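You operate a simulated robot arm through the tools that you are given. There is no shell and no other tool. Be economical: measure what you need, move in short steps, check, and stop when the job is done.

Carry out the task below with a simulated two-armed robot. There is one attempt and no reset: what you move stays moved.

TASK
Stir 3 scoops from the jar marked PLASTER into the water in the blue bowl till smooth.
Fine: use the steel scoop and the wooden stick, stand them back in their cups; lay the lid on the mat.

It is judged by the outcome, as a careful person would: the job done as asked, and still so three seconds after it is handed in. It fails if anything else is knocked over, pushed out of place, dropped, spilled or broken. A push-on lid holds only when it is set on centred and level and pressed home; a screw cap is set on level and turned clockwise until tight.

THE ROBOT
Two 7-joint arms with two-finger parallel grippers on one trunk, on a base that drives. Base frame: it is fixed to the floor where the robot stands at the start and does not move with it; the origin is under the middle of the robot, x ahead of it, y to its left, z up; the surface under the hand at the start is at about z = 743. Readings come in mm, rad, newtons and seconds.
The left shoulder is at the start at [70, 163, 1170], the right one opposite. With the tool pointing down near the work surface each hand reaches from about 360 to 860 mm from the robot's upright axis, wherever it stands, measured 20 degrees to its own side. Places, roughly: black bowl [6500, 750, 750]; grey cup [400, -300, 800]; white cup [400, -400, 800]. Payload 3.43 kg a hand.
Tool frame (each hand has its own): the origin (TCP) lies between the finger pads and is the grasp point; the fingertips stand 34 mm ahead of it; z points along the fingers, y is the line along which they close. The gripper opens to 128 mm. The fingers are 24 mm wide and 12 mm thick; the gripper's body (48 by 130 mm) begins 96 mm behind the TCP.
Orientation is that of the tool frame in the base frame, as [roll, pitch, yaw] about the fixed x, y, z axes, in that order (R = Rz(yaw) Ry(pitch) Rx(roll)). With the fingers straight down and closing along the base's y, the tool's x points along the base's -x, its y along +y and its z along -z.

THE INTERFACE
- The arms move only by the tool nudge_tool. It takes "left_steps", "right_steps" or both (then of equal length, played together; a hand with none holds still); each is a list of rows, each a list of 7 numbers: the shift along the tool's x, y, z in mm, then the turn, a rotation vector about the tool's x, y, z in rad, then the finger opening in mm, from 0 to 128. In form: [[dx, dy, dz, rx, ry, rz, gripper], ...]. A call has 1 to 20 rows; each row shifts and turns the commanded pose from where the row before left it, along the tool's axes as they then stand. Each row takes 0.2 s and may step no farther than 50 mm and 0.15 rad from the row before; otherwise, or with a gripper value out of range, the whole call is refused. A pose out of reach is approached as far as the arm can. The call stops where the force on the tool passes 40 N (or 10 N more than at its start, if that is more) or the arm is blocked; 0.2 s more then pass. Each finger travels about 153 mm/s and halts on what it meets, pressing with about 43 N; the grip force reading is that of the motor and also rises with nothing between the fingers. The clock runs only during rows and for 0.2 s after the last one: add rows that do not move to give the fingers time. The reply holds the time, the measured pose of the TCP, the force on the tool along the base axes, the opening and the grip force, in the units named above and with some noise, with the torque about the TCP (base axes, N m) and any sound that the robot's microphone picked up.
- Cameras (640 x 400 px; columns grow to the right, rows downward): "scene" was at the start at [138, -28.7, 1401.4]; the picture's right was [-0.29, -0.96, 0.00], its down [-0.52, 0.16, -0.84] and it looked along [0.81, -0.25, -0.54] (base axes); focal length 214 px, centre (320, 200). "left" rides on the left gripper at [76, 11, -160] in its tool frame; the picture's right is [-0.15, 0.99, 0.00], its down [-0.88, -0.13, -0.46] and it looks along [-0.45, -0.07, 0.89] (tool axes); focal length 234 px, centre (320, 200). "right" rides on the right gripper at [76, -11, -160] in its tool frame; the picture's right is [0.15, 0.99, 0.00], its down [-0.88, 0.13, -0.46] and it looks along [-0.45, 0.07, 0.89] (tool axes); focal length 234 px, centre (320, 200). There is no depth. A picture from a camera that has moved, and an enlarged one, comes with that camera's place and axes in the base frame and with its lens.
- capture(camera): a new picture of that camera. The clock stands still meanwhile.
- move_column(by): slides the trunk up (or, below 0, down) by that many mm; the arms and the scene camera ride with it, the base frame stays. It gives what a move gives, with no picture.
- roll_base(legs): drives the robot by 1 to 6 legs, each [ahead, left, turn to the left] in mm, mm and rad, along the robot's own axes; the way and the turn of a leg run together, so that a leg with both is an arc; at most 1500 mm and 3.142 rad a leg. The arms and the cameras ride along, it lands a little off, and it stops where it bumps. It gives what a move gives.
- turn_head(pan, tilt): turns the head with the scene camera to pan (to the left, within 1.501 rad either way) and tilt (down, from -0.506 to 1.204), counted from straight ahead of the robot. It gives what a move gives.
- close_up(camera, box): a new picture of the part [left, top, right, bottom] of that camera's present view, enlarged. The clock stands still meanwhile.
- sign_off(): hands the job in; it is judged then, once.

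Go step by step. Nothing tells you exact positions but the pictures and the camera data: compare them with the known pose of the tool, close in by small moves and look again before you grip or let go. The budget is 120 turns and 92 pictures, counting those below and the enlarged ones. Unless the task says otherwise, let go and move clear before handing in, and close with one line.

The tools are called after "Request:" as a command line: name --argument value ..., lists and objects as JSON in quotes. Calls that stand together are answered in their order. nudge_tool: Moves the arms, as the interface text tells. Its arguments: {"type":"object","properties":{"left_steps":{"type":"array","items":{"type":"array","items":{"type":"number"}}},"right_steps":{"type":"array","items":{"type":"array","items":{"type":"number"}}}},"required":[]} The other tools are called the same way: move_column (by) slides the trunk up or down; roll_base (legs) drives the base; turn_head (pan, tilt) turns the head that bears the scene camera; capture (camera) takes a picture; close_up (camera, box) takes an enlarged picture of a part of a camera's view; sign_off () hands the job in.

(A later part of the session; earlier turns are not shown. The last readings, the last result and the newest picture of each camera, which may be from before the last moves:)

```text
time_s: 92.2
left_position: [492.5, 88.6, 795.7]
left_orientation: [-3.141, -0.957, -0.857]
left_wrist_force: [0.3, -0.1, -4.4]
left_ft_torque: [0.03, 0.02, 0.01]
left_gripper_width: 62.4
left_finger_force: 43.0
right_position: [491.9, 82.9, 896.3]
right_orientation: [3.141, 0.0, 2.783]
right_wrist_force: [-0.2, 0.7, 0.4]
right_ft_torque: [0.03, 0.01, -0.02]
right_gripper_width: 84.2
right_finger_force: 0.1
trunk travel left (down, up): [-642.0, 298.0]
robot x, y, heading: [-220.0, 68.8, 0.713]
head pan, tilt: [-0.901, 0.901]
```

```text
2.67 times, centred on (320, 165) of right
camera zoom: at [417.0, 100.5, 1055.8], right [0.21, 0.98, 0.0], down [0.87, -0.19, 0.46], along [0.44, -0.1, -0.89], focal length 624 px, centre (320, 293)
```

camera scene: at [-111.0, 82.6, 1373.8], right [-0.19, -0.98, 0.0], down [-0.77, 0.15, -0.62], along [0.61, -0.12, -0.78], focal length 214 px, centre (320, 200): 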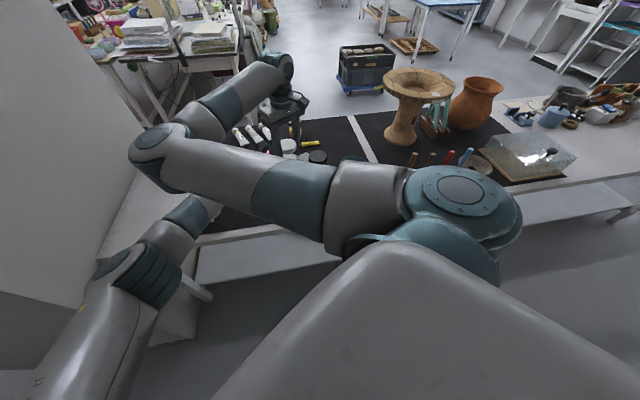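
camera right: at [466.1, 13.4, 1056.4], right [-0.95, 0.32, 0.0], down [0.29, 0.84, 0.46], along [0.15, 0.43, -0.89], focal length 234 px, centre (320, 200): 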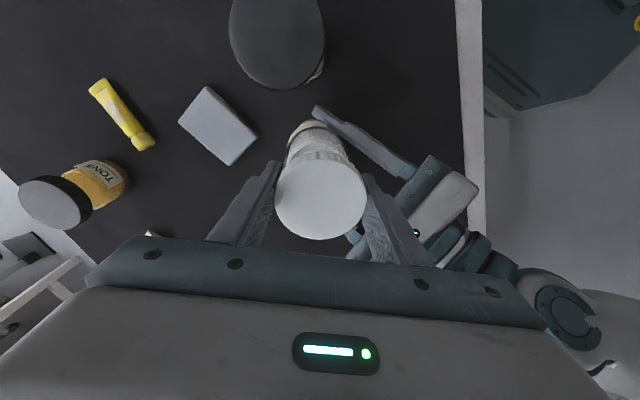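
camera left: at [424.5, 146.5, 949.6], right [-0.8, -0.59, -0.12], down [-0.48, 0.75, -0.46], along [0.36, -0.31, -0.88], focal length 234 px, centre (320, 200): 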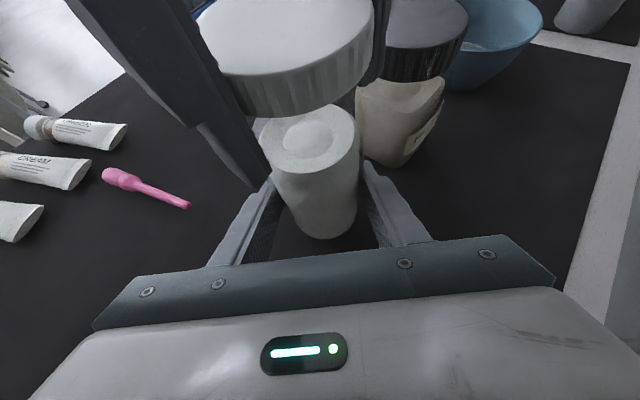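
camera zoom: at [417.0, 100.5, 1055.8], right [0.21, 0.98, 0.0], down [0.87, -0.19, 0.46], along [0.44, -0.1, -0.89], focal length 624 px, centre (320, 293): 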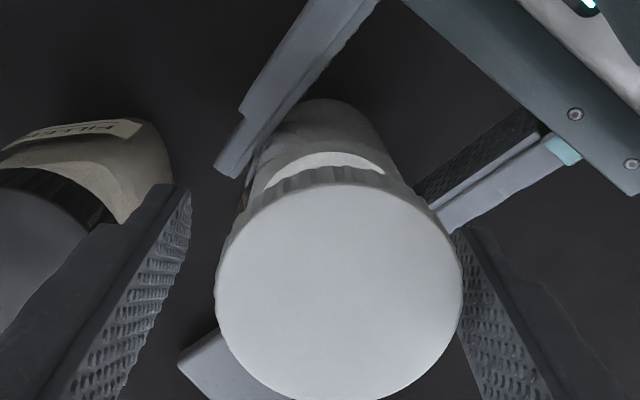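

Request:
nudge_tool --right_steps '[[2, 5.5, 0, 0, 0, 0, 84], [0, 0, 0, 0, 0, 0, 72], [0, 0, 0, 0, 0, 0, 60], [0, 0, 0, 0, 0, 0, 50], [0, 0, 0, 0, 0, 0, 50], [0, 0, -1.5, 0, 0, 0, 50], [0, 0, -1.5, 0, 0, 0, 50]]'

Request:
nudge_tool --right_steps '[[0, 0, 0, 0.03, 0, 0, 50], [0, 0, 0, 0.03, 0, 0, 50], [0, 0, 0, 0.03, 0, 0, 50]]'

```text
time_s: 93.8
left_position: [491.9, 89.7, 798.2]
left_orientation: [-3.139, -0.962, -0.859]
left_wrist_force: [-4.6, 7.8, 12.8]
left_ft_torque: [0.5, 0.18, -0.37]
left_gripper_width: 62.2
left_finger_force: 43.6
right_position: [491.8, 87.7, 897.8]
right_orientation: [-3.14, 0.001, 2.783]
right_wrist_force: [5.9, -9.7, -12.7]
right_ft_torque: [-1.44, -0.59, 0.35]
right_gripper_width: 69.1
right_finger_force: 42.6
trunk travel left (down, up): [-642.0, 298.0]
robot x, y, heading: [-226.0, 65.6, 0.715]
head pan, tilt: [-0.901, 0.901]
```

```text
time_s: 94.6
left_position: [491.0, 87.3, 794.8]
left_orientation: [3.141, -0.958, -0.856]
left_wrist_force: [-4.0, 1.8, 12.6]
left_ft_torque: [-1.25, 0.33, 0.2]
left_gripper_width: 62.8
left_finger_force: 43.2
right_position: [491.4, 89.4, 899.1]
right_orientation: [-3.053, -0.002, 2.783]
right_wrist_force: [5.3, -1.4, -11.5]
right_ft_torque: [1.14, -0.72, -0.17]
right_gripper_width: 70.1
right_finger_force: 43.5
trunk travel left (down, up): [-642.0, 298.0]
robot x, y, heading: [-227.2, 66.2, 0.712]
head pan, tilt: [-0.901, 0.901]
```

Rocking did not free it. I'll level again and test the twist torque here, in case it has partly unscrewed.

Request:
nudge_tool --right_steps '[[0, 0, 1, -0.03, 0, 0, 50], [0, 0, 1, -0.03, 0, 0, 50], [0, 0, 1, -0.03, 0, 0, 50], [0, 0, 0, 0, 0, 0, 84], [0, 0, 0, 0, 0, 0, 84], [0, 0, 0, 0, 0, 0, 60], [0, 0, 0, 0, 0, 0, 50], [0, 0, 0, 0, 0, 0, 50]]'

Request:
nudge_tool --right_steps '[[0, 0, 0, 0, 0, -0.1, 50], [0, 0, 0, 0, 0, -0.1, 50]]'

Request:
nudge_tool --right_steps '[[0, 0, 0, 0, 0, -0.1, 50], [0, 0, 0, 0, 0, -0.1, 50], [0, 0, 0, 0, 0, -0.1, 50]]'

Request:
close_up --camera "right" --box '[200, 60, 440, 210]'

```text
time_s: 96.4
left_position: [492.1, 89.9, 794.3]
left_orientation: [-3.14, -0.96, -0.859]
left_wrist_force: [-4.0, 3.5, -5.4]
left_ft_torque: [0.31, -0.26, 0.11]
left_gripper_width: 62.5
left_finger_force: 43.1
right_position: [492.3, 88.2, 895.9]
right_orientation: [3.141, -0.001, 2.779]
right_wrist_force: [5.0, -3.5, 0.8]
right_ft_torque: [-0.59, -0.08, -0.1]
right_gripper_width: 69.4
right_finger_force: 43.4
trunk travel left (down, up): [-642.0, 298.0]
robot x, y, heading: [-225.6, 68.1, 0.711]
head pan, tilt: [-0.901, 0.901]
```

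```text
time_s: 97.0
left_position: [492.8, 90.2, 794.9]
left_orientation: [-3.139, -0.958, -0.855]
left_wrist_force: [2.8, 5.7, -9.7]
left_ft_torque: [0.68, -0.33, 0.4]
left_gripper_width: 62.9
left_finger_force: 43.3
right_position: [491.1, 88.7, 896.4]
right_orientation: [-3.141, -0.002, 2.981]
right_wrist_force: [-3.2, -5.2, 4.3]
right_ft_torque: [-1.15, 0.7, -0.38]
right_gripper_width: 67.3
right_finger_force: 42.6
trunk travel left (down, up): [-642.0, 298.0]
robot x, y, heading: [-227.8, 66.5, 0.712]
head pan, tilt: [-0.901, 0.901]
```

```text
time_s: 97.8
left_position: [493.0, 89.6, 794.6]
left_orientation: [-3.141, -0.961, -0.855]
left_wrist_force: [5.5, 10.4, -5.0]
left_ft_torque: [-0.66, 0.31, 0.07]
left_gripper_width: 62.8
left_finger_force: 43.0
right_position: [491.6, 89.2, 894.9]
right_orientation: [-3.139, -0.001, -3.0]
right_wrist_force: [-5.1, -9.9, 1.0]
right_ft_torque: [-0.42, 0.33, -0.05]
right_gripper_width: 63.4
right_finger_force: 42.3
trunk travel left (down, up): [-642.0, 298.0]
robot x, y, heading: [-225.6, 65.4, 0.707]
head pan, tilt: [-0.901, 0.901]
```

```text
2.67 times, centred on (320, 135) of right
camera zoom: at [418.3, 67.4, 1055.9], right [-0.28, 0.96, 0.0], down [0.85, 0.25, 0.45], along [0.44, 0.13, -0.89], focal length 624 px, centre (320, 373)
```

zoom: 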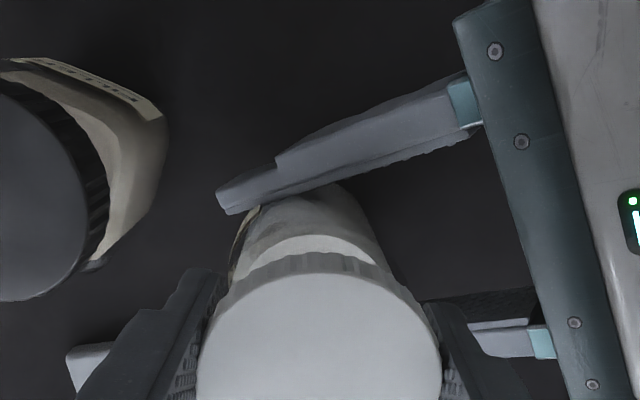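

New insight: my fingertips reach 34 mm past the grip point, so I've been clamping jar body and lid together. I'll regrip higher so only the fingertips hold the lid rim, then twist.

Request:
nudge_tool --right_steps '[[0, 0, 0, 0, 0, 0, 70], [0, 0, 0, 0, 0, 0, 84], [0, 0, -33, 0, 0, 0, 84], [0, 0, 0, 0, 0, 0.145, 84], [0, 0, 0, 0, 0, 0.145, 84], [0, 0, 0, 0, 0, 0.145, 84], [0, 0, 0, 0, 0, 0.145, 84], [0, 0, 0, 0, 0, 0.145, 84], [0, 0, 0, 0, 0, 0, 72], [0, 0, 0, 0, 0, 0, 60], [0, 0, 0, 0, 0, 0, 50], [0, 0, 0, 0, 0, 0, 50]]'

Request:
nudge_tool --right_steps '[[0, 0, 0, 0, 0, -0.1, 50], [0, 0, 0, 0, 0, -0.1, 50], [0, 0, 0, 0, 0, -0.1, 50], [0, 0, 0, 0, 0, -0.1, 50]]'

Request:
close_up --camera "left" --box '[180, 0, 420, 260]'

```text
time_s: 100.4
left_position: [492.5, 88.3, 794.8]
left_orientation: [3.14, -0.957, -0.856]
left_wrist_force: [-2.0, 0.2, -5.8]
left_ft_torque: [0.06, -0.17, -0.01]
left_gripper_width: 62.5
left_finger_force: 42.9
right_position: [490.9, 89.4, 926.8]
right_orientation: [-3.141, -0.001, 2.555]
right_wrist_force: [0.8, -0.2, -1.0]
right_ft_torque: [-0.06, -0.01, 0.02]
right_gripper_width: 63.1
right_finger_force: 43.1
trunk travel left (down, up): [-642.0, 298.0]
robot x, y, heading: [-225.8, 65.6, 0.71]
head pan, tilt: [-0.901, 0.901]
```

```text
time_s: 101.4
left_position: [492.5, 90.0, 794.4]
left_orientation: [-3.14, -0.958, -0.858]
left_wrist_force: [-2.4, 3.7, -4.9]
left_ft_torque: [0.98, -0.66, 0.05]
left_gripper_width: 62.7
left_finger_force: 42.6
right_position: [491.2, 87.7, 928.4]
right_orientation: [-3.139, -0.001, 2.959]
right_wrist_force: [1.7, -3.7, -0.1]
right_ft_torque: [-1.47, 0.34, -0.11]
right_gripper_width: 63.0
right_finger_force: 43.3
trunk travel left (down, up): [-642.0, 298.0]
robot x, y, heading: [-226.6, 67.4, 0.712]
head pan, tilt: [-0.901, 0.901]
```

```text
1.54 times, centred on (300, 130) of left
camera zoom: at [427.8, 147.2, 948.5], right [-0.8, -0.58, -0.12], down [-0.48, 0.75, -0.46], along [0.36, -0.31, -0.88], focal length 360 px, centre (351, 308)
```

zoom: 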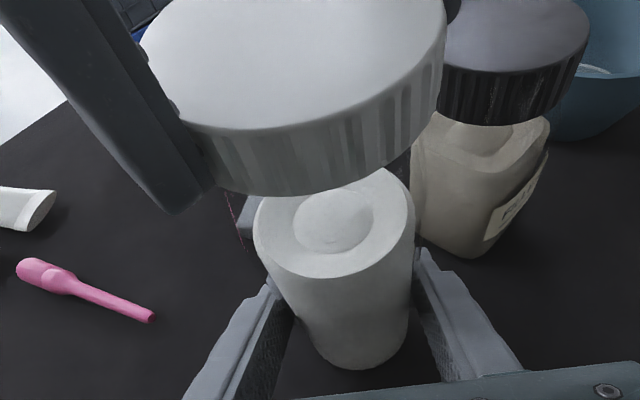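

Now the lid turns with hardly any torque. Continue turning counter-clockwise, then try lifting gently.

Request:
nudge_tool --right_steps '[[0, 0, 0, 0, 0, -0.12, 50], [0, 0, 0, 0, 0, -0.12, 50], [0, 0, 0, 0, 0, -0.12, 50], [0, 0, -0.3, 0, 0, -0.12, 50], [0, 0, 0, 0, 0, -0.12, 50], [0, 0, -0.3, 0, 0, -0.12, 50], [0, 0, 0, 0, 0, -0.12, 50], [0, 0, -0.3, 0, 0, -0.12, 50], [0, 0, 0, 0, 0, -0.12, 50], [0, 0, -0.3, 0, 0, -0.12, 50], [0, 0, 0, 0, 0, -0.12, 50], [0, 0, -0.3, 0, 0, -0.12, 50]]'

Request:
nudge_tool --right_steps '[[0, 0, -1.5, 0, 0, 0, 50], [0, 0, -1.5, 0, 0, 0, 50]]'

```text
time_s: 104.0
left_position: [492.0, 89.4, 795.0]
left_orientation: [3.14, -0.96, -0.856]
left_wrist_force: [-4.0, 21.1, -1.0]
left_ft_torque: [-1.01, -0.53, 0.02]
left_gripper_width: 62.7
left_finger_force: 43.0
right_position: [491.0, 89.2, 929.8]
right_orientation: [-3.141, 0.001, -1.884]
right_wrist_force: [3.6, -19.4, -1.6]
right_ft_torque: [-1.47, -0.04, -0.05]
right_gripper_width: 62.9
right_finger_force: 43.1
trunk travel left (down, up): [-642.0, 298.0]
robot x, y, heading: [-227.0, 65.3, 0.714]
head pan, tilt: [-0.901, 0.901]
```

```text
time_s: 104.6
left_position: [491.9, 88.4, 796.3]
left_orientation: [3.142, -0.961, -0.857]
left_wrist_force: [-4.3, 19.8, 12.4]
left_ft_torque: [-1.38, 0.08, -0.03]
left_gripper_width: 62.5
left_finger_force: 42.8
right_position: [491.1, 87.9, 932.3]
right_orientation: [3.14, 0.0, -1.886]
right_wrist_force: [4.1, -20.4, -16.7]
right_ft_torque: [-1.27, -0.62, -0.04]
right_gripper_width: 63.0
right_finger_force: 43.3
trunk travel left (down, up): [-642.0, 298.0]
robot x, y, heading: [-224.7, 69.5, 0.716]
head pan, tilt: [-0.901, 0.901]
```

Turning works; it still holds against a small pull, so more turns are needed. Regrip and turn again.

Request:
nudge_tool --right_steps '[[0, 0, 3, 0, 0, 0, 50], [0, 0, 0, 0, 0, 0, 76], [0, 0, 0, 0, 0, 0.145, 84], [0, 0, 0, 0, 0, 0.145, 84], [0, 0, 0, 0, 0, 0.145, 84], [0, 0, 0, 0, 0, 0.145, 84], [0, 0, 0, 0, 0, 0.145, 84], [0, 0, 0, 0, 0, 0.145, 84], [0, 0, 0, 0, 0, 0.145, 84], [0, 0, 0, 0, 0, 0.145, 84], [0, 0, 0, 0, 0, 0.145, 84], [0, 0, 0, 0, 0, 0.145, 84], [0, 0, 0, 0, 0, 0.145, 84], [0, 0, 0, 0, 0, 0.145, 84], [0, 0, 0, 0, 0, 0.145, 84], [0.5, -2, 0, 0, 0, 0, 72], [0, 0, 0, 0, 0, 0, 60], [0, 0, 0, 0, 0, 0, 50], [0, 0, 0, 0, 0, 0, 50]]'

Request:
nudge_tool --right_steps '[[0, 0, 0, 0, 0, -0.14, 50], [0, 0, 0, 0, 0, -0.14, 50], [0, 0, -0.3, 0, 0, -0.14, 50], [0, 0, 0, 0, 0, -0.14, 50], [0, 0, -0.3, 0, 0, -0.14, 50], [0, 0, 0, 0, 0, -0.14, 50], [0, 0, -0.3, 0, 0, -0.14, 50], [0, 0, 0, 0, 0, -0.14, 50], [0, 0, -0.3, 0, 0, -0.14, 50], [0, 0, 0, 0, 0, -0.14, 50], [0, 0, -0.3, 0, 0, -0.14, 50], [0, 0, 0, 0, 0, -0.14, 50], [0, 0, -0.3, 0, 0, -0.14, 50], [0, 0, 0, 0, 0, -0.14, 50]]'

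Request:
nudge_tool --right_steps '[[0, 0, -1.5, 0, 0, 0, 50], [0, 0, -1.5, 0, 0, 0, 50]]'

```text
time_s: 108.6
left_position: [493.4, 89.9, 795.9]
left_orientation: [-3.139, -0.958, -0.859]
left_wrist_force: [-5.8, -1.9, -3.0]
left_ft_torque: [0.4, -0.6, -0.01]
left_gripper_width: 62.3
left_finger_force: 42.9
right_position: [492.6, 89.6, 928.9]
right_orientation: [-3.141, 0.0, 2.56]
right_wrist_force: [5.7, 2.2, 0.1]
right_ft_torque: [0.04, -0.1, -0.02]
right_gripper_width: 63.1
right_finger_force: 42.9
trunk travel left (down, up): [-642.0, 298.0]
robot x, y, heading: [-228.2, 62.9, 0.71]
head pan, tilt: [-0.901, 0.901]
```

```text
time_s: 111.6
left_position: [493.0, 88.9, 794.7]
left_orientation: [3.139, -0.959, -0.857]
left_wrist_force: [-3.0, 2.5, -2.5]
left_ft_torque: [-0.41, -0.47, 0.1]
left_gripper_width: 62.5
left_finger_force: 42.9
right_position: [490.6, 88.3, 932.0]
right_orientation: [-3.141, 0.0, -1.81]
right_wrist_force: [5.8, -2.7, 0.0]
right_ft_torque: [-0.11, -0.15, -0.14]
right_gripper_width: 62.7
right_finger_force: 43.1
trunk travel left (down, up): [-642.0, 298.0]
robot x, y, heading: [-227.9, 67.0, 0.712]
head pan, tilt: [-0.901, 0.901]
```

```text
time_s: 112.2
left_position: [492.2, 88.9, 795.0]
left_orientation: [-3.139, -0.96, -0.86]
left_wrist_force: [-11.0, 3.7, 2.3]
left_ft_torque: [-0.36, -1.33, 0.06]
left_gripper_width: 62.5
left_finger_force: 42.8
right_position: [490.3, 88.9, 934.1]
right_orientation: [3.141, 0.001, -1.811]
right_wrist_force: [11.0, -3.7, -6.5]
right_ft_torque: [-0.11, -0.16, -0.1]
right_gripper_width: 63.0
right_finger_force: 43.3
trunk travel left (down, up): [-642.0, 298.0]
robot x, y, heading: [-225.0, 64.2, 0.71]
head pan, tilt: [-0.901, 0.901]
```

Resistance is lower now. Pull a few mm more and check.

Request:
nudge_tool --right_steps '[[0, 0, -2, 0, 0, 0, 50], [0, 0, -2, 0, 0, 0, 50], [0, 0, -2, 0, 0, 0, 50]]'

Request:
close_up --camera "left" --box '[180, 0, 420, 260]'

```text
time_s: 113.0
left_position: [492.7, 90.3, 794.9]
left_orientation: [3.141, -0.959, -0.855]
left_wrist_force: [1.1, -0.8, -1.1]
left_ft_torque: [0.04, 0.08, 0.03]
left_gripper_width: 62.5
left_finger_force: 43.1
right_position: [489.5, 89.3, 942.6]
right_orientation: [3.141, 0.001, -1.81]
right_wrist_force: [-1.1, -0.7, -0.3]
right_ft_torque: [0.0, -0.02, 0.01]
right_gripper_width: 62.9
right_finger_force: 43.2
trunk travel left (down, up): [-642.0, 298.0]
robot x, y, heading: [-225.1, 67.7, 0.707]
head pan, tilt: [-0.901, 0.901]
```

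```text
1.54 times, centred on (300, 130) of left
camera zoom: at [427.5, 146.6, 948.7], right [-0.8, -0.59, -0.12], down [-0.48, 0.75, -0.46], along [0.36, -0.31, -0.88], focal length 360 px, centre (351, 308)
```

zoom: 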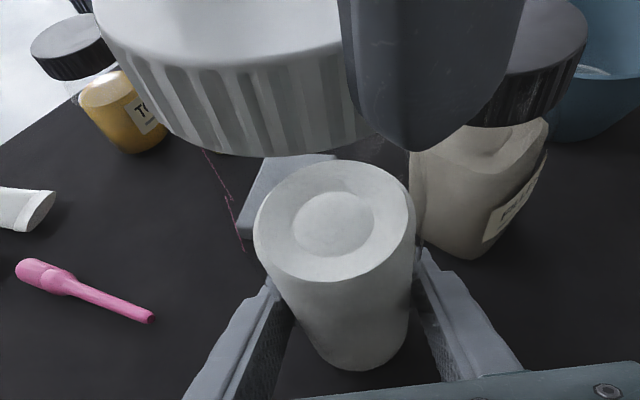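

The lid is free. Lift it and carry it to a clear spot on the mat at about (375, -10).

Request:
nudge_tool --right_steps '[[0, 0, -30, 0, 0, 0, 50], [0, 0, -30, 0, 0, 0, 50], [30.9, 21.9, 0, 0, 0, 0, 50], [30.9, 21.9, 0, 0, 0, 0, 50], [30.9, 21.9, 0, 0, 0, 0, 50], [30.9, 21.9, 0, 0, 0, 0, 50], [0, 0, 40, 0, 0, 0, 50], [0, 0, 40, 0, 0, 0, 50], [0, 0, 40, 0, 0, 0, 50], [0, 0, 40, 0, 0, 0, 50], [0, 0, 30, 0, 0, 0, 50], [0, 0, 0, 0, 0, 0, 50]]'

Request:
capture --camera "left"

Request:
capture --camera "right"

```text
time_s: 115.2
left_position: [481.9, 91.7, 772.6]
left_orientation: [3.094, -0.963, -0.8]
left_wrist_force: [-8.0, 0.6, 27.7]
left_ft_torque: [0.29, -1.0, -0.13]
left_gripper_width: 62.6
left_finger_force: 43.5
right_position: [383.9, -7.7, 870.6]
right_orientation: [-3.103, 0.036, -1.826]
right_wrist_force: [-0.1, -0.1, -0.1]
right_ft_torque: [-0.01, 0.04, 0.0]
right_gripper_width: 62.7
right_finger_force: 43.5
trunk travel left (down, up): [-642.0, 298.0]
robot x, y, heading: [-227.6, 64.5, 0.709]
head pan, tilt: [-0.901, 0.901]
stopped in row 11 (left hand): the force on the tool passed its limit at 86 N (the readings are from after the stop); the commanded pose is now the measured one
```

```text
36 pictures are left
camera left: at [417.5, 151.4, 926.7], right [-0.79, -0.6, -0.09], down [-0.5, 0.73, -0.47], along [0.35, -0.32, -0.88], focal length 234 px, centre (320, 200)
```

left: 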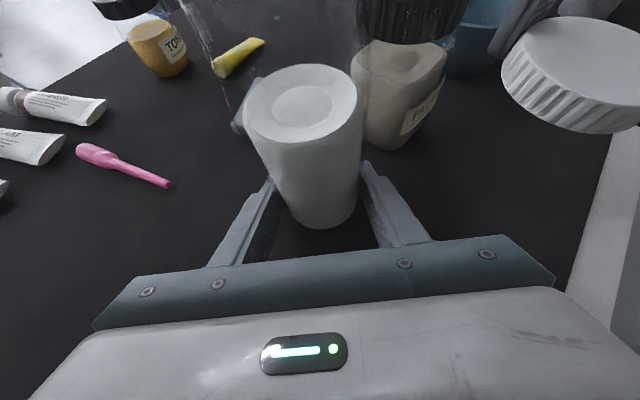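

```text
35 pictures are left
camera right: at [369.3, -87.9, 1027.4], right [-0.99, 0.11, -0.04], down [0.07, 0.87, 0.48], along [0.09, 0.48, -0.88], focal length 234 px, centre (320, 200)
```

right: 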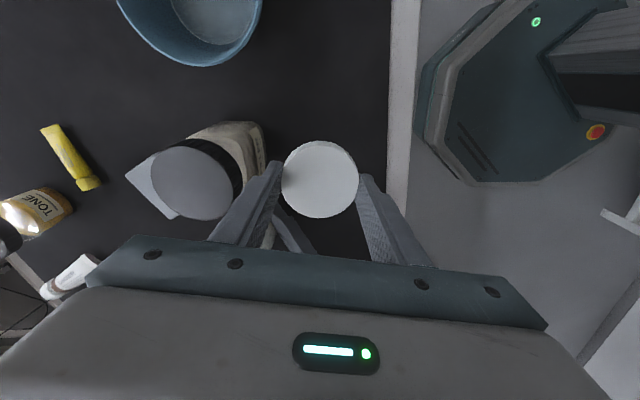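

The right forearm pressed on the left arm as it lowered (the jar stays upright). I raise the right hand, then release the jar with the left and withdraw it along its earlier path.

Request:
nudge_tool --right_steps '[[0, 0, -40, 0, 0, 0, 50], [0, 0, -40, -0.0385, 0.036, 0, 50], [0, 0, -40, 0, 0, 0, 50], [0, 0, -20, 0, 0, 0, 50], [0, 0, 0, 0, 0, 0, 50]]'

Request:
nudge_tool --left_steps '[[0, 0, 0, 0, 0, 0, 66], [0, 0, 0, 0, 0, 0, 80], [0, 0, 0, 0, 0, 0, 110], [0, 0, 0, 0, 0, 0, 128], [0, 0, 0, 0, 0, 0, 128]]'

Request:
capture --camera "left"

```text
time_s: 116.4
left_position: [481.5, 91.0, 772.6]
left_orientation: [3.094, -0.962, -0.803]
left_wrist_force: [7.2, 3.5, 34.5]
left_ft_torque: [0.63, -1.35, -0.41]
left_gripper_width: 62.5
left_finger_force: 42.9
right_position: [382.4, -10.4, 1009.1]
right_orientation: [3.137, -0.002, -1.827]
right_wrist_force: [-0.2, 0.0, 0.0]
right_ft_torque: [-0.02, -0.03, 0.0]
right_gripper_width: 62.9
right_finger_force: 43.3
trunk travel left (down, up): [-642.0, 298.0]
robot x, y, heading: [-221.7, 69.5, 0.714]
head pan, tilt: [-0.901, 0.901]
```

```text
time_s: 117.1
left_position: [479.0, 87.0, 775.2]
left_orientation: [3.084, -0.963, -0.801]
left_wrist_force: [-16.2, 3.9, 21.3]
left_ft_torque: [0.5, -0.61, 0.57]
left_gripper_width: 102.8
left_finger_force: 0.0
right_position: [381.4, -10.1, 1007.8]
right_orientation: [3.139, -0.004, -1.824]
right_wrist_force: [1.1, -0.3, -0.4]
right_ft_torque: [-0.05, 0.01, -0.06]
right_gripper_width: 62.6
right_finger_force: 43.4
trunk travel left (down, up): [-642.0, 298.0]
robot x, y, heading: [-226.2, 67.4, 0.713]
head pan, tilt: [-0.901, 0.901]
stopped in row 3 (left hand): the force on the tool passed its limit at 57 N (the readings are from after the stop); the commanded pose is now the measured one
```

```text
34 pictures are left
camera left: at [416.7, 147.9, 927.6], right [-0.8, -0.59, -0.09], down [-0.49, 0.73, -0.47], along [0.34, -0.33, -0.88], focal length 234 px, centre (320, 200)
```

left: 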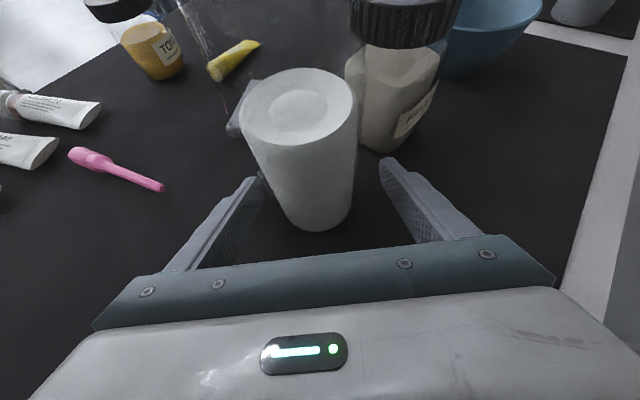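

Left fingertips rest on the table. Lift slightly, open, and back out.

Request:
nudge_tool --left_steps '[[4, 0, -3, 0, 0, 0, 103], [4, 0, -3, 0, 0, 0, 103], [4, 0, -3, 0, 0, 0, 115], [0, 0, 0, 0, 0, 0, 126], [0, 0, -15, 0, 0, 0, 128], [0, 0, -30, 0, 0, 0, 128], [0, 0, -30, 0, 0, 0, 128], [0, 0, -30, 0, 0, 0, 128], [0, 0, -35, 0, 0, 0, 128], [0, 0, 0, 0, 0, 0, 128]]'

Request:
capture --camera "left"

```text
time_s: 119.3
left_position: [406.0, 175.7, 864.7]
left_orientation: [3.079, -0.956, -0.796]
left_wrist_force: [0.4, 0.4, -0.8]
left_ft_torque: [0.02, 0.0, -0.02]
left_gripper_width: 128.0
left_finger_force: 0.1
right_position: [385.2, -11.4, 1006.2]
right_orientation: [3.134, -0.003, -1.828]
right_wrist_force: [-0.2, 0.2, 0.0]
right_ft_torque: [0.0, 0.03, -0.01]
right_gripper_width: 62.8
right_finger_force: 42.9
trunk travel left (down, up): [-642.0, 298.0]
robot x, y, heading: [-224.7, 66.1, 0.712]
head pan, tilt: [-0.901, 0.901]
```

```text
33 pictures are left
camera left: at [345.2, 236.4, 1019.4], right [-0.8, -0.59, -0.08], down [-0.5, 0.73, -0.46], along [0.34, -0.33, -0.88], focal length 234 px, centre (320, 200)
```

left: 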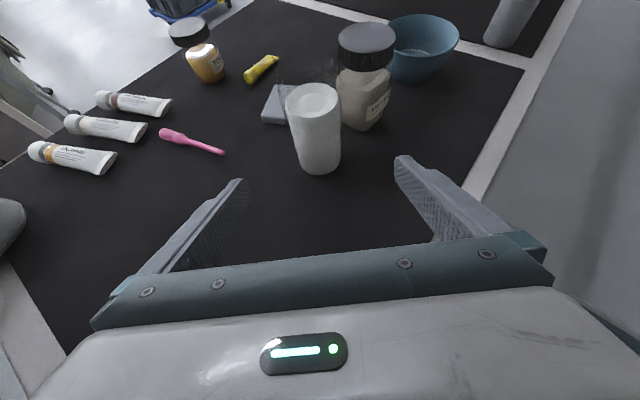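

The jar stands upright and open at about (489, 85). Park the left arm by its earlier path, then lower the lid.

Request:
nudge_tool --left_steps '[[-12.6, 25.5, -33.3, 0, 0, 0, 128], [-12.6, 25.5, -33.3, 0, 0, 0, 128], [-12.6, 25.5, -33.3, 0, 0, 0, 128], [-12.6, 25.5, -33.3, 0, 0, 0, 128], [-12.6, 25.5, -33.3, 0, 0, 0, 128], [-12.6, 25.5, -33.3, 0, 0, 0, 128], [-12.6, 25.5, -33.3, 0, 0, 0, 128], [-12.6, 25.5, -33.3, 0, 0, 0, 128], [-1, -26, -36.3, 0, 0, 0, 128], [-1, -26, -36.3, 0, 0, 0, 128], [-1, -26, -36.3, 0, 0, 0, 128], [-1, -26, -36.3, 0, 0, 0, 128], [-1, -26, -36.3, 0, 0, 0, 128], [0, 0, 0, 0, 0, 0, 128]]'

Request:
nudge_tool --right_steps '[[0, 0, 40, 0, 0, 0, 50], [0, 0, 40, 0, 0, 0, 50], [0, 0, 40, 0, 0, 0, 50], [0, 0, 40, 0, 0, 0, 50], [0, 0, 40, 0, 0, 0, 50], [0, 0, 12, 0, 0, 0, 50], [0, 0, 0, 0, 0, 0, 50]]'

```text
time_s: 120.1
left_position: [280.4, 202.9, 887.9]
left_orientation: [3.065, -0.942, -0.782]
left_wrist_force: [0.2, -0.8, -2.2]
left_ft_torque: [-0.07, 0.01, -0.04]
left_gripper_width: 127.9
left_finger_force: 0.2
right_position: [383.7, -6.8, 1008.4]
right_orientation: [3.138, 0.0, -1.821]
right_wrist_force: [0.3, -0.3, -1.2]
right_ft_torque: [-0.02, 0.01, -0.01]
right_gripper_width: 62.7
right_finger_force: 42.5
trunk travel left (down, up): [-642.0, 298.0]
robot x, y, heading: [-228.4, 64.8, 0.709]
head pan, tilt: [-0.901, 0.901]
stopped in row 4 (left hand): the force on the tool passed its limit at 64 N (the readings are from after the stop); the commanded pose is now the measured one
```

```text
time_s: 120.4
left_position: [278.7, 203.0, 877.6]
left_orientation: [3.054, -0.92, -0.777]
left_wrist_force: [-0.1, -0.3, -2.3]
left_ft_torque: [-0.04, 0.01, -0.04]
left_gripper_width: 127.9
left_finger_force: 0.0
right_position: [386.2, -8.9, 995.6]
right_orientation: [-3.141, 0.006, -1.823]
right_wrist_force: [0.3, -0.2, 0.5]
right_ft_torque: [0.02, -0.02, 0.01]
right_gripper_width: 62.5
right_finger_force: 43.1
trunk travel left (down, up): [-642.0, 298.0]
robot x, y, heading: [-227.5, 64.5, 0.704]
head pan, tilt: [-0.901, 0.901]
stopped in row 1 (left hand): the force on the tool passed its limit at 67 N (the readings are from after the stop); the commanded pose is now the measured one
```

The arms touch again; raise the right arm high before withdrawing the left.

Request:
nudge_tool --right_steps '[[0, 0, -40, 0, 0, 0, 50], [0, 0, -40, 0, 0, 0, 50], [0, 0, -40, 0, 0, 0, 50], [0, 0, -40, 0, 0, 0, 50], [0, 0, 0, 0, 0, 0, 50]]'

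Request:
turn_head --pan -0.3 --tilt 0.8

Request:
capture --camera "scene"

```text
time_s: 121.6
left_position: [278.4, 201.7, 876.1]
left_orientation: [3.053, -0.919, -0.776]
left_wrist_force: [0.1, -0.7, 0.2]
left_ft_torque: [-0.01, 0.0, 0.0]
left_gripper_width: 128.1
left_finger_force: 0.1
right_position: [385.4, -9.1, 1152.0]
right_orientation: [-3.139, 0.005, -1.824]
right_wrist_force: [0.8, 0.3, -1.3]
right_ft_torque: [-0.01, 0.02, 0.0]
right_gripper_width: 62.6
right_finger_force: 43.3
trunk travel left (down, up): [-642.0, 298.0]
robot x, y, heading: [-230.5, 64.3, 0.713]
head pan, tilt: [-0.901, 0.901]
```

```text
time_s: 122.6
left_position: [278.5, 202.8, 877.0]
left_orientation: [3.056, -0.921, -0.778]
left_wrist_force: [0.7, 0.8, 0.4]
left_ft_torque: [0.05, -0.02, -0.01]
left_gripper_width: 127.8
left_finger_force: 0.1
right_position: [384.8, -9.5, 1153.5]
right_orientation: [-3.139, 0.007, -1.825]
right_wrist_force: [0.5, -0.1, -0.5]
right_ft_torque: [-0.01, 0.0, 0.03]
right_gripper_width: 62.7
right_finger_force: 43.7
trunk travel left (down, up): [-642.0, 298.0]
robot x, y, heading: [-227.6, 67.1, 0.708]
head pan, tilt: [-0.3, 0.799]
```

```text
32 pictures are left
camera scene: at [-112.1, 128.9, 1373.7], right [0.4, -0.92, 0.0], down [-0.66, -0.29, -0.7], along [0.64, 0.28, -0.72], focal length 214 px, centre (320, 200)
```

scene: 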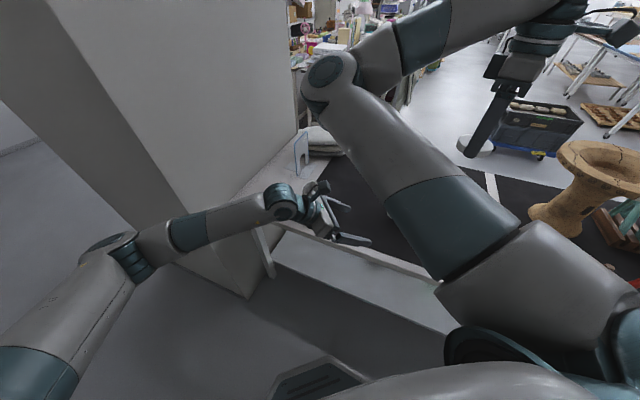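

Request:
nudge_tool --left_steps '[[-10.7, 16.9, -36.5, 0, 0, 0, 128], [-10.7, 16.9, -36.5, 0, 0, 0, 128], [-10.7, 16.9, -36.5, 0, 0, 0, 128], [-10.7, 16.9, -36.5, 0, 0, 0, 128], [-10.7, 16.9, -36.5, 0, 0, 0, 128], [-10.7, 16.9, -36.5, 0, 0, 0, 128], [-4.6, -14, -35.6, 0, 0, 0, 128], [-4.6, -14, -35.6, 0, 0, 0, 128], [-4.6, -14, -35.6, 0, 0, 0, 128], [0, 0, 0, 0, 0, 0, 128]]'

Request:
nudge_tool --right_steps '[[0, 0, 45, 0, 0, 0, 50], [0, 0, 45, 0, 0, 0, 50], [0, 0, 45, 0, 0, 0, 50], [0, 0, 45, 0, 0, 0, 50], [0, 0, 45, 0, 0, 0, 50], [0, 0, 45, 0, 0, 0, 50], [0, 0, 45, 0, 0, 0, 50], [0, 0, 30, 0, 0, 0, 50], [0, 0, 10, 0, 0, 0, 50], [0, 0, 0, 0, 0, 0, 50]]'

```text
time_s: 124.8
left_position: [36.3, 397.8, 1015.6]
left_orientation: [3.053, -0.919, -0.778]
left_wrist_force: [0.0, -0.2, -0.3]
left_ft_torque: [0.01, 0.03, 0.0]
left_gripper_width: 128.0
left_finger_force: 0.1
right_position: [384.7, -9.0, 1153.0]
right_orientation: [-3.141, 0.007, -1.825]
right_wrist_force: [0.4, -0.1, 0.0]
right_ft_torque: [0.03, -0.01, 0.01]
right_gripper_width: 62.5
right_finger_force: 43.0
trunk travel left (down, up): [-642.0, 298.0]
robot x, y, heading: [-228.4, 66.7, 0.712]
head pan, tilt: [-0.3, 0.799]
```

```text
time_s: 127.0
left_position: [36.4, 398.0, 1016.1]
left_orientation: [3.055, -0.921, -0.777]
left_wrist_force: [-0.4, 0.2, -0.1]
left_ft_torque: [0.01, -0.02, -0.03]
left_gripper_width: 128.0
left_finger_force: 0.0
right_position: [385.7, -8.3, 798.2]
right_orientation: [-3.14, 0.005, -1.823]
right_wrist_force: [0.7, 0.0, 0.1]
right_ft_torque: [-0.01, 0.0, 0.0]
right_gripper_width: 62.6
right_finger_force: 42.9
trunk travel left (down, up): [-642.0, 298.0]
robot x, y, heading: [-228.7, 64.8, 0.718]
head pan, tilt: [-0.3, 0.799]
```

Now lower the lid in small steps until it touches the mat.

Request:
nudge_tool --right_steps '[[0, 0, 4, 0, 0, 0, 50], [0, 0, 4, 0, 0, 0, 50], [0, 0, 3, 0, 0, 0, 50], [0, 0, 2, 0, 0, 0, 50], [0, 0, 2, 0, 0, 0, 50]]'

Request:
nudge_tool --right_steps '[[0, 0, 2, 0, 0, 0, 50], [0, 0, 2, 0, 0, 0, 50]]'

```text
time_s: 128.2
left_position: [36.3, 397.8, 1014.6]
left_orientation: [3.054, -0.922, -0.777]
left_wrist_force: [-0.5, -0.3, 0.2]
left_ft_torque: [0.03, 0.0, 0.04]
left_gripper_width: 128.1
left_finger_force: 0.1
right_position: [386.6, -8.2, 785.2]
right_orientation: [-3.141, 0.005, -1.825]
right_wrist_force: [-0.5, 0.6, -0.1]
right_ft_torque: [0.0, -0.02, -0.01]
right_gripper_width: 62.3
right_finger_force: 43.5
trunk travel left (down, up): [-642.0, 298.0]
robot x, y, heading: [-224.6, 67.4, 0.711]
head pan, tilt: [-0.3, 0.799]
```

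```text
time_s: 128.8
left_position: [36.4, 397.5, 1015.2]
left_orientation: [3.054, -0.922, -0.775]
left_wrist_force: [-0.4, 0.2, -0.7]
left_ft_torque: [0.01, -0.01, 0.01]
left_gripper_width: 127.8
left_finger_force: 0.1
right_position: [385.4, -7.4, 781.4]
right_orientation: [-3.138, 0.005, -1.826]
right_wrist_force: [-0.1, -0.5, 0.1]
right_ft_torque: [-0.01, -0.01, -0.01]
right_gripper_width: 62.6
right_finger_force: 42.7
trunk travel left (down, up): [-642.0, 298.0]
robot x, y, heading: [-223.6, 67.8, 0.714]
head pan, tilt: [-0.3, 0.799]
```

Request:
nudge_tool --right_steps '[[0, 0, 2, 0, 0, 0, 50], [0, 0, 1.5, 0, 0, 0, 50]]'

Request:
capture --camera "right"

```text
time_s: 129.4
left_position: [35.7, 398.4, 1015.1]
left_orientation: [3.053, -0.92, -0.776]
left_wrist_force: [-0.7, -0.2, 0.0]
left_ft_torque: [-0.01, -0.02, -0.01]
left_gripper_width: 128.0
left_finger_force: 0.1
right_position: [385.0, -8.6, 777.8]
right_orientation: [-3.14, 0.006, -1.825]
right_wrist_force: [0.7, -0.4, 2.1]
right_ft_torque: [-0.01, 0.07, 0.03]
right_gripper_width: 62.5
right_finger_force: 43.2
trunk travel left (down, up): [-642.0, 298.0]
robot x, y, heading: [-227.4, 69.9, 0.716]
head pan, tilt: [-0.3, 0.799]
```

```text
31 pictures are left
camera right: at [376.8, -84.0, 937.4], right [-0.99, 0.11, 0.0], down [0.09, 0.88, 0.46], along [0.05, 0.46, -0.89], focal length 234 px, centre (320, 200)
```

right: 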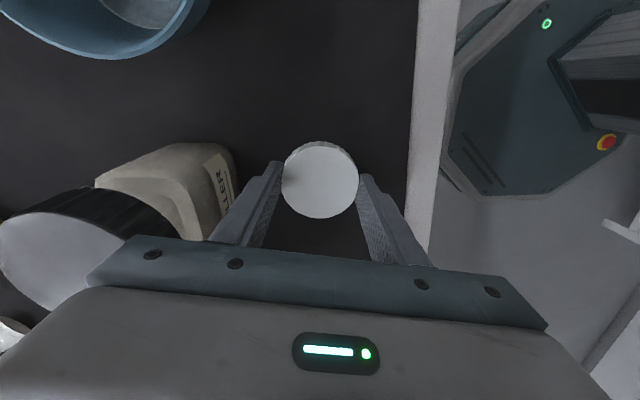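

The lid rests on the mat. Release it, rise, and move over to the grey cup's scoop handle.

Request:
nudge_tool --right_steps '[[0, 0, 0, 0, 0, 0, 68], [0, 0, 0, 0, 0, 0, 76], [0, 0, -30, 0, 0, 0, 76], [0, 0, -45, 0, 0, 0, 70], [0, 0, -45, 0, 0, 0, 60], [0, 0, -45, 0, 0, 0, 60], [0, 0, -45, 0, 0, 0, 60], [0, 0, -45, 0, 0, 0, 60], [44.3, -9.7, 0, 0, 0, 0, 60], [44.3, -9.7, 0, 0, 0, 0, 60], [44.3, -9.7, 0, 0, 0, 0, 60], [44.3, -9.7, 0, 0, 0, 0, 60], [44.3, -9.7, 0, 0, 0, 0, 60], [44.3, -9.7, 0, 0, 0, 0, 60], [0, 0, 0, 0, 0, 0, 60]]'

Request:
turn_head --pan -1.3 --tilt 0.75

Request:
capture --camera "right"

Request:
capture --camera "scene"

```text
time_s: 132.6
left_position: [37.0, 399.8, 1015.6]
left_orientation: [3.052, -0.923, -0.775]
left_wrist_force: [0.1, 0.4, 0.4]
left_ft_torque: [0.0, -0.01, -0.02]
left_gripper_width: 127.9
left_finger_force: 0.1
right_position: [376.6, -281.6, 1028.5]
right_orientation: [-3.14, 0.002, -1.824]
right_wrist_force: [-0.2, 0.1, 0.4]
right_ft_torque: [-0.04, 0.01, -0.02]
right_gripper_width: 59.8
right_finger_force: 0.1
trunk travel left (down, up): [-642.0, 298.0]
robot x, y, heading: [-224.2, 68.8, 0.712]
head pan, tilt: [-0.3, 0.799]
```

```text
time_s: 133.9
left_position: [37.1, 397.9, 1015.5]
left_orientation: [3.055, -0.92, -0.777]
left_wrist_force: [-0.3, -0.7, -0.2]
left_ft_torque: [0.0, 0.02, -0.01]
left_gripper_width: 128.0
left_finger_force: 0.1
right_position: [378.0, -281.9, 1028.0]
right_orientation: [-3.14, 0.006, -1.824]
right_wrist_force: [-0.7, -0.1, -0.8]
right_ft_torque: [0.01, 0.01, 0.03]
right_gripper_width: 60.0
right_finger_force: 0.1
trunk travel left (down, up): [-642.0, 298.0]
robot x, y, heading: [-223.6, 69.9, 0.71]
head pan, tilt: [-1.3, 0.75]
```

```text
30 pictures are left
camera right: at [368.9, -358.5, 1188.2], right [-0.99, 0.11, 0.0], down [0.09, 0.88, 0.46], along [0.05, 0.46, -0.89], focal length 234 px, centre (320, 200)
```

right: 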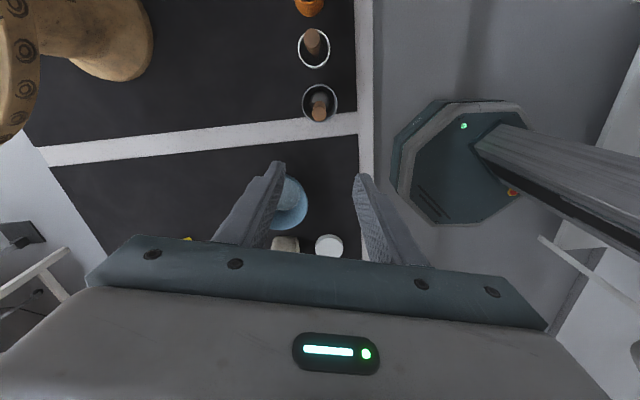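

```text
29 pictures are left
camera scene: at [-117.2, 50.6, 1377.7], right [-0.55, -0.83, 0.0], down [-0.57, 0.38, -0.73], along [0.61, -0.41, -0.68], focal length 214 px, centre (320, 200)
```

scene: 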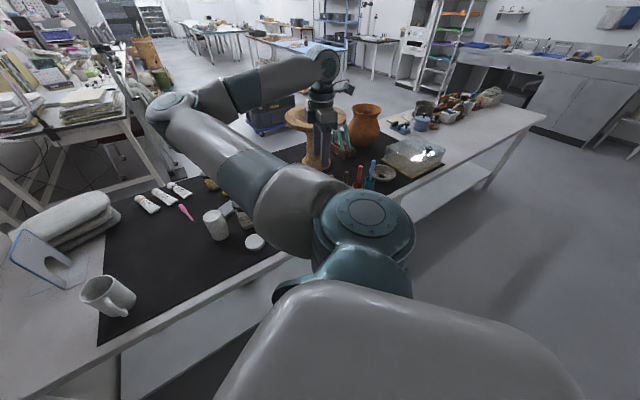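

The scoop handle top is at about (374, -323, 920). Move above it and check.

Request:
nudge_tool --right_steps '[[41.5, -6.1, 0, 0, 0, 0, 60], [0, 0, 30, 0, 0, 0, 60], [0, 0, 30, 0, 0, 0, 60], [0, 0, 0, 0, 0, 0, 60]]'

Request:
close_up --camera "right" --box '[200, 90, 440, 240]'

```text
time_s: 134.9
left_position: [36.6, 397.9, 1015.1]
left_orientation: [3.054, -0.921, -0.776]
left_wrist_force: [-0.8, -0.2, -0.2]
left_ft_torque: [0.01, -0.02, -0.01]
left_gripper_width: 127.9
left_finger_force: 0.1
right_position: [372.7, -324.4, 966.8]
right_orientation: [-3.14, 0.005, -1.823]
right_wrist_force: [0.6, -0.1, 0.2]
right_ft_torque: [0.03, 0.0, -0.01]
right_gripper_width: 60.2
right_finger_force: 0.0
trunk travel left (down, up): [-642.0, 298.0]
robot x, y, heading: [-226.6, 65.2, 0.713]
head pan, tilt: [-1.3, 0.75]
```

```text
2.67 times, centred on (320, 165) of right
camera zoom: at [364.4, -400.4, 1128.1], right [-0.99, 0.11, 0.0], down [0.09, 0.88, 0.46], along [0.05, 0.46, -0.89], focal length 624 px, centre (320, 293)
```

zoom: 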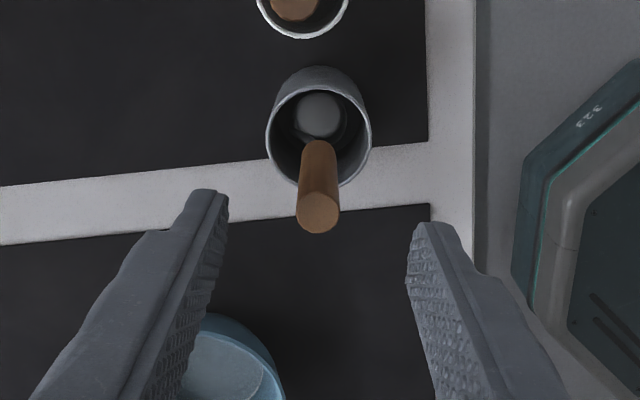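

Aligned. Descend and grip the handle.

Request:
nudge_tool --right_steps '[[0, 0, 30, 0, 0, 0, 60], [0, 0, 30, 0, 0, 0, 60], [0, 0, 20, 0, 0, 0, 60], [0, 0, 0, 0, 0, 0, 40], [0, 0, 0, 0, 0, 0, 20], [0, 0, 0, 0, 0, 0, 6], [0, 0, 0, 0, 0, 0, 6]]'

Request:
nudge_tool --right_steps '[[0, 0, -40, 0, 0, 0, 6], [0, 0, -40, 0, 0, 0, 6], [0, 0, -40, 0, 0, 0, 6], [0, 0, -40, 0, 0, 0, 6], [0, 0, 0, 0, 0, 0, 6]]'

Request:
close_up --camera "right" --box '[200, 90, 440, 240]'

Request:
close_up --camera "scene" --box '[280, 20, 440, 200]'

```text
time_s: 136.5
left_position: [35.9, 397.6, 1015.7]
left_orientation: [3.054, -0.923, -0.776]
left_wrist_force: [-0.3, -0.3, 0.2]
left_ft_torque: [-0.02, 0.03, -0.02]
left_gripper_width: 127.9
left_finger_force: 0.1
right_position: [371.8, -321.6, 890.7]
right_orientation: [3.141, 0.005, -1.823]
right_wrist_force: [0.2, -0.3, 0.1]
right_ft_torque: [0.03, 0.08, -0.01]
right_gripper_width: 14.4
right_finger_force: 42.4
trunk travel left (down, up): [-642.0, 298.0]
robot x, y, heading: [-223.3, 68.3, 0.716]
head pan, tilt: [-1.3, 0.75]
```

```text
time_s: 137.7
left_position: [37.9, 396.5, 1016.0]
left_orientation: [3.055, -0.92, -0.776]
left_wrist_force: [0.3, -0.6, 0.5]
left_ft_torque: [-0.01, 0.06, -0.02]
left_gripper_width: 128.0
left_finger_force: 0.0
right_position: [371.2, -324.0, 1051.3]
right_orientation: [-3.141, 0.006, -1.823]
right_wrist_force: [-0.7, -0.2, 0.0]
right_ft_torque: [0.05, 0.06, 0.01]
right_gripper_width: 14.1
right_finger_force: 42.6
trunk travel left (down, up): [-642.0, 298.0]
robot x, y, heading: [-225.2, 62.9, 0.71]
head pan, tilt: [-1.3, 0.75]
```

```text
2.67 times, centred on (320, 165) of right
camera zoom: at [362.5, -400.1, 1210.3], right [-0.99, 0.11, 0.0], down [0.09, 0.88, 0.46], along [0.05, 0.46, -0.89], focal length 624 px, centre (320, 293)
```

zoom: 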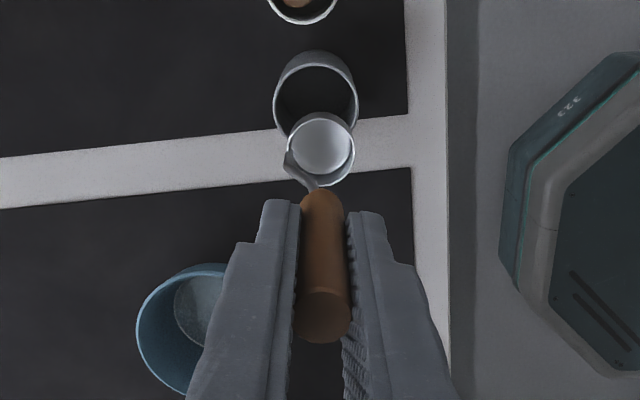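

```text
2.22 times, centred on (360, 110) of scene
camera zoom: at [-116.5, 50.4, 1377.7], right [-0.55, -0.83, 0.0], down [-0.57, 0.38, -0.73], along [0.61, -0.41, -0.68], focal length 477 px, centre (231, 400)
```

zoom: 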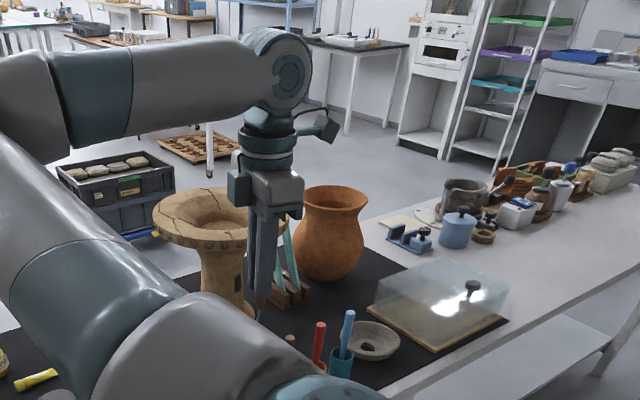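

The scoop is a small ladle, its cup upright below the handle — ideal for dipping. For tilting out over the bowl I need the base a bit further right; first raise the scoop high, then reposition.

Request:
nudge_tool --right_steps '[[0, 0, -35, 0, 0, 0, 6], [0, 0, -35, 0, 0, 0, 6], [0, 0, -35, 0, 0, 0, 6], [0, 0, 0, 0, 0, 0, 6]]'

Request:
roll_base --legs '[[-33, -124, 0], [0, 0, 0.165]]'

```text
time_s: 138.7
left_position: [36.5, 396.6, 1014.2]
left_orientation: [3.052, -0.919, -0.776]
left_wrist_force: [0.4, 0.1, 0.1]
left_ft_torque: [0.02, 0.0, -0.03]
left_gripper_width: 128.1
left_finger_force: 0.1
right_position: [370.0, -322.6, 1156.1]
right_orientation: [-3.141, 0.004, -1.824]
right_wrist_force: [-0.7, 0.2, -0.2]
right_ft_torque: [0.01, 0.09, 0.01]
right_gripper_width: 14.1
right_finger_force: 42.9
trunk travel left (down, up): [-642.0, 298.0]
robot x, y, heading: [-226.7, 64.8, 0.711]
head pan, tilt: [-1.3, 0.75]
```

```text
time_s: 140.7
left_position: [33.8, 322.4, 1015.7]
left_orientation: [3.052, -0.919, -0.609]
left_wrist_force: [-1.1, 0.7, -0.1]
left_ft_torque: [0.0, -0.01, -0.03]
left_gripper_width: 128.2
left_finger_force: 0.1
right_position: [481.8, -334.0, 1155.6]
right_orientation: [-3.14, 0.006, -1.657]
right_wrist_force: [0.1, 0.3, -0.8]
right_ft_torque: [0.02, -0.04, -0.02]
right_gripper_width: 14.5
right_finger_force: 42.5
trunk travel left (down, up): [-642.0, 298.0]
robot x, y, heading: [-169.9, -52.1, 0.883]
head pan, tilt: [-1.3, 0.75]
```

Request:
nudge_tool --right_steps '[[0, 0, 0, 0, 0, -0.086, 6], [-42, -0.7, 0, 0, 0, 0, 6], [-42, -0.7, 0, 0, 0, 0, 6], [-42, -0.7, 0, 0, 0, 0, 6], [-42, -0.7, 0, 0, 0, 0, 6], [-42, -0.7, 0, 0, 0, 0, 6], [-42, -0.7, 0, 0, 0, 0, 6], [-42, -0.7, 0, 0, 0, 0, 6], [-42, -0.7, 0, 0, 0, 0, 6], [-42, -0.7, 0, 0, 0, 0, 6], [-41, -0.7, 0, 0, 0, 0, 6], [0, 0, 30, 0, 0, 0, 6], [0, 0, 0, 0, 0, 0, 6]]'

Request:
close_up --camera "right" --box '[200, 50, 440, 200]'

```text
time_s: 143.5
left_position: [33.5, 322.4, 1014.7]
left_orientation: [3.056, -0.92, -0.609]
left_wrist_force: [-0.7, 0.8, -0.6]
left_ft_torque: [0.02, 0.01, -0.01]
left_gripper_width: 128.1
left_finger_force: 0.1
right_position: [488.9, 87.6, 1128.3]
right_orientation: [-3.14, 0.003, -1.57]
right_wrist_force: [-0.1, -1.4, -0.5]
right_ft_torque: [0.02, 0.0, 0.02]
right_gripper_width: 14.1
right_finger_force: 43.0
trunk travel left (down, up): [-642.0, 298.0]
robot x, y, heading: [-167.6, -48.5, 0.879]
head pan, tilt: [-1.3, 0.75]
```

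```text
2.67 times, centred on (320, 125) of right
camera zoom: at [499.2, 10.8, 1286.8], right [-0.99, -0.15, 0.0], down [-0.13, 0.88, 0.46], along [-0.06, 0.46, -0.89], focal length 624 px, centre (320, 400)
```

zoom: 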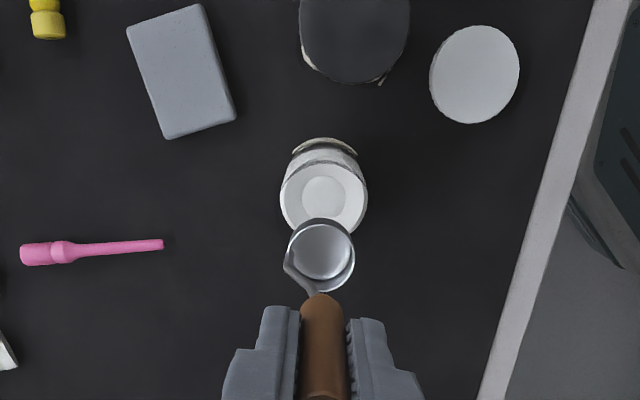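

Scoop cup hangs nearly over the jar's centre (490, 81). Shift 3 mm and dip down gently, watching force.

Request:
nudge_tool --right_steps '[[3, 0, 30, 0, 0, 0, 6], [0, 0, 30, 0, 0, 0, 6], [0, 0, 30, 0, 0, 0, 6], [0, 0, 20, 0, 0, 0, 6], [0, 0, 10, 0, 0, 0, 6], [0, 0, 5, 0, 0, 0, 6], [0, 0, 0, 0, 0, 0, 6]]'

Request:
close_up --camera "right" --box '[200, 50, 440, 200]'

```text
time_s: 145.1
left_position: [33.2, 322.5, 1015.5]
left_orientation: [3.054, -0.923, -0.609]
left_wrist_force: [0.9, 0.4, 0.6]
left_ft_torque: [0.02, -0.02, -0.02]
left_gripper_width: 127.7
left_finger_force: 0.1
right_position: [487.5, 85.0, 1001.4]
right_orientation: [-3.141, 0.005, -1.571]
right_wrist_force: [-0.3, -0.4, -0.7]
right_ft_torque: [0.02, 0.0, -0.02]
right_gripper_width: 14.1
right_finger_force: 43.1
trunk travel left (down, up): [-642.0, 298.0]
robot x, y, heading: [-169.7, -44.4, 0.878]
head pan, tilt: [-1.3, 0.75]
```

```text
2.67 times, centred on (320, 125) of right
camera zoom: at [498.3, 8.1, 1161.7], right [-0.99, -0.15, 0.0], down [-0.13, 0.88, 0.46], along [-0.07, 0.46, -0.89], focal length 624 px, centre (320, 400)
```

zoom: 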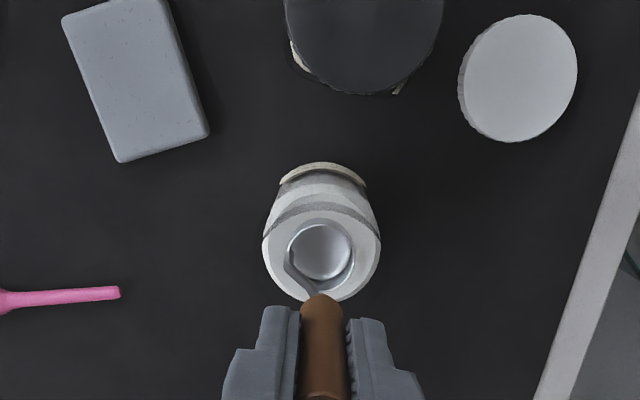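

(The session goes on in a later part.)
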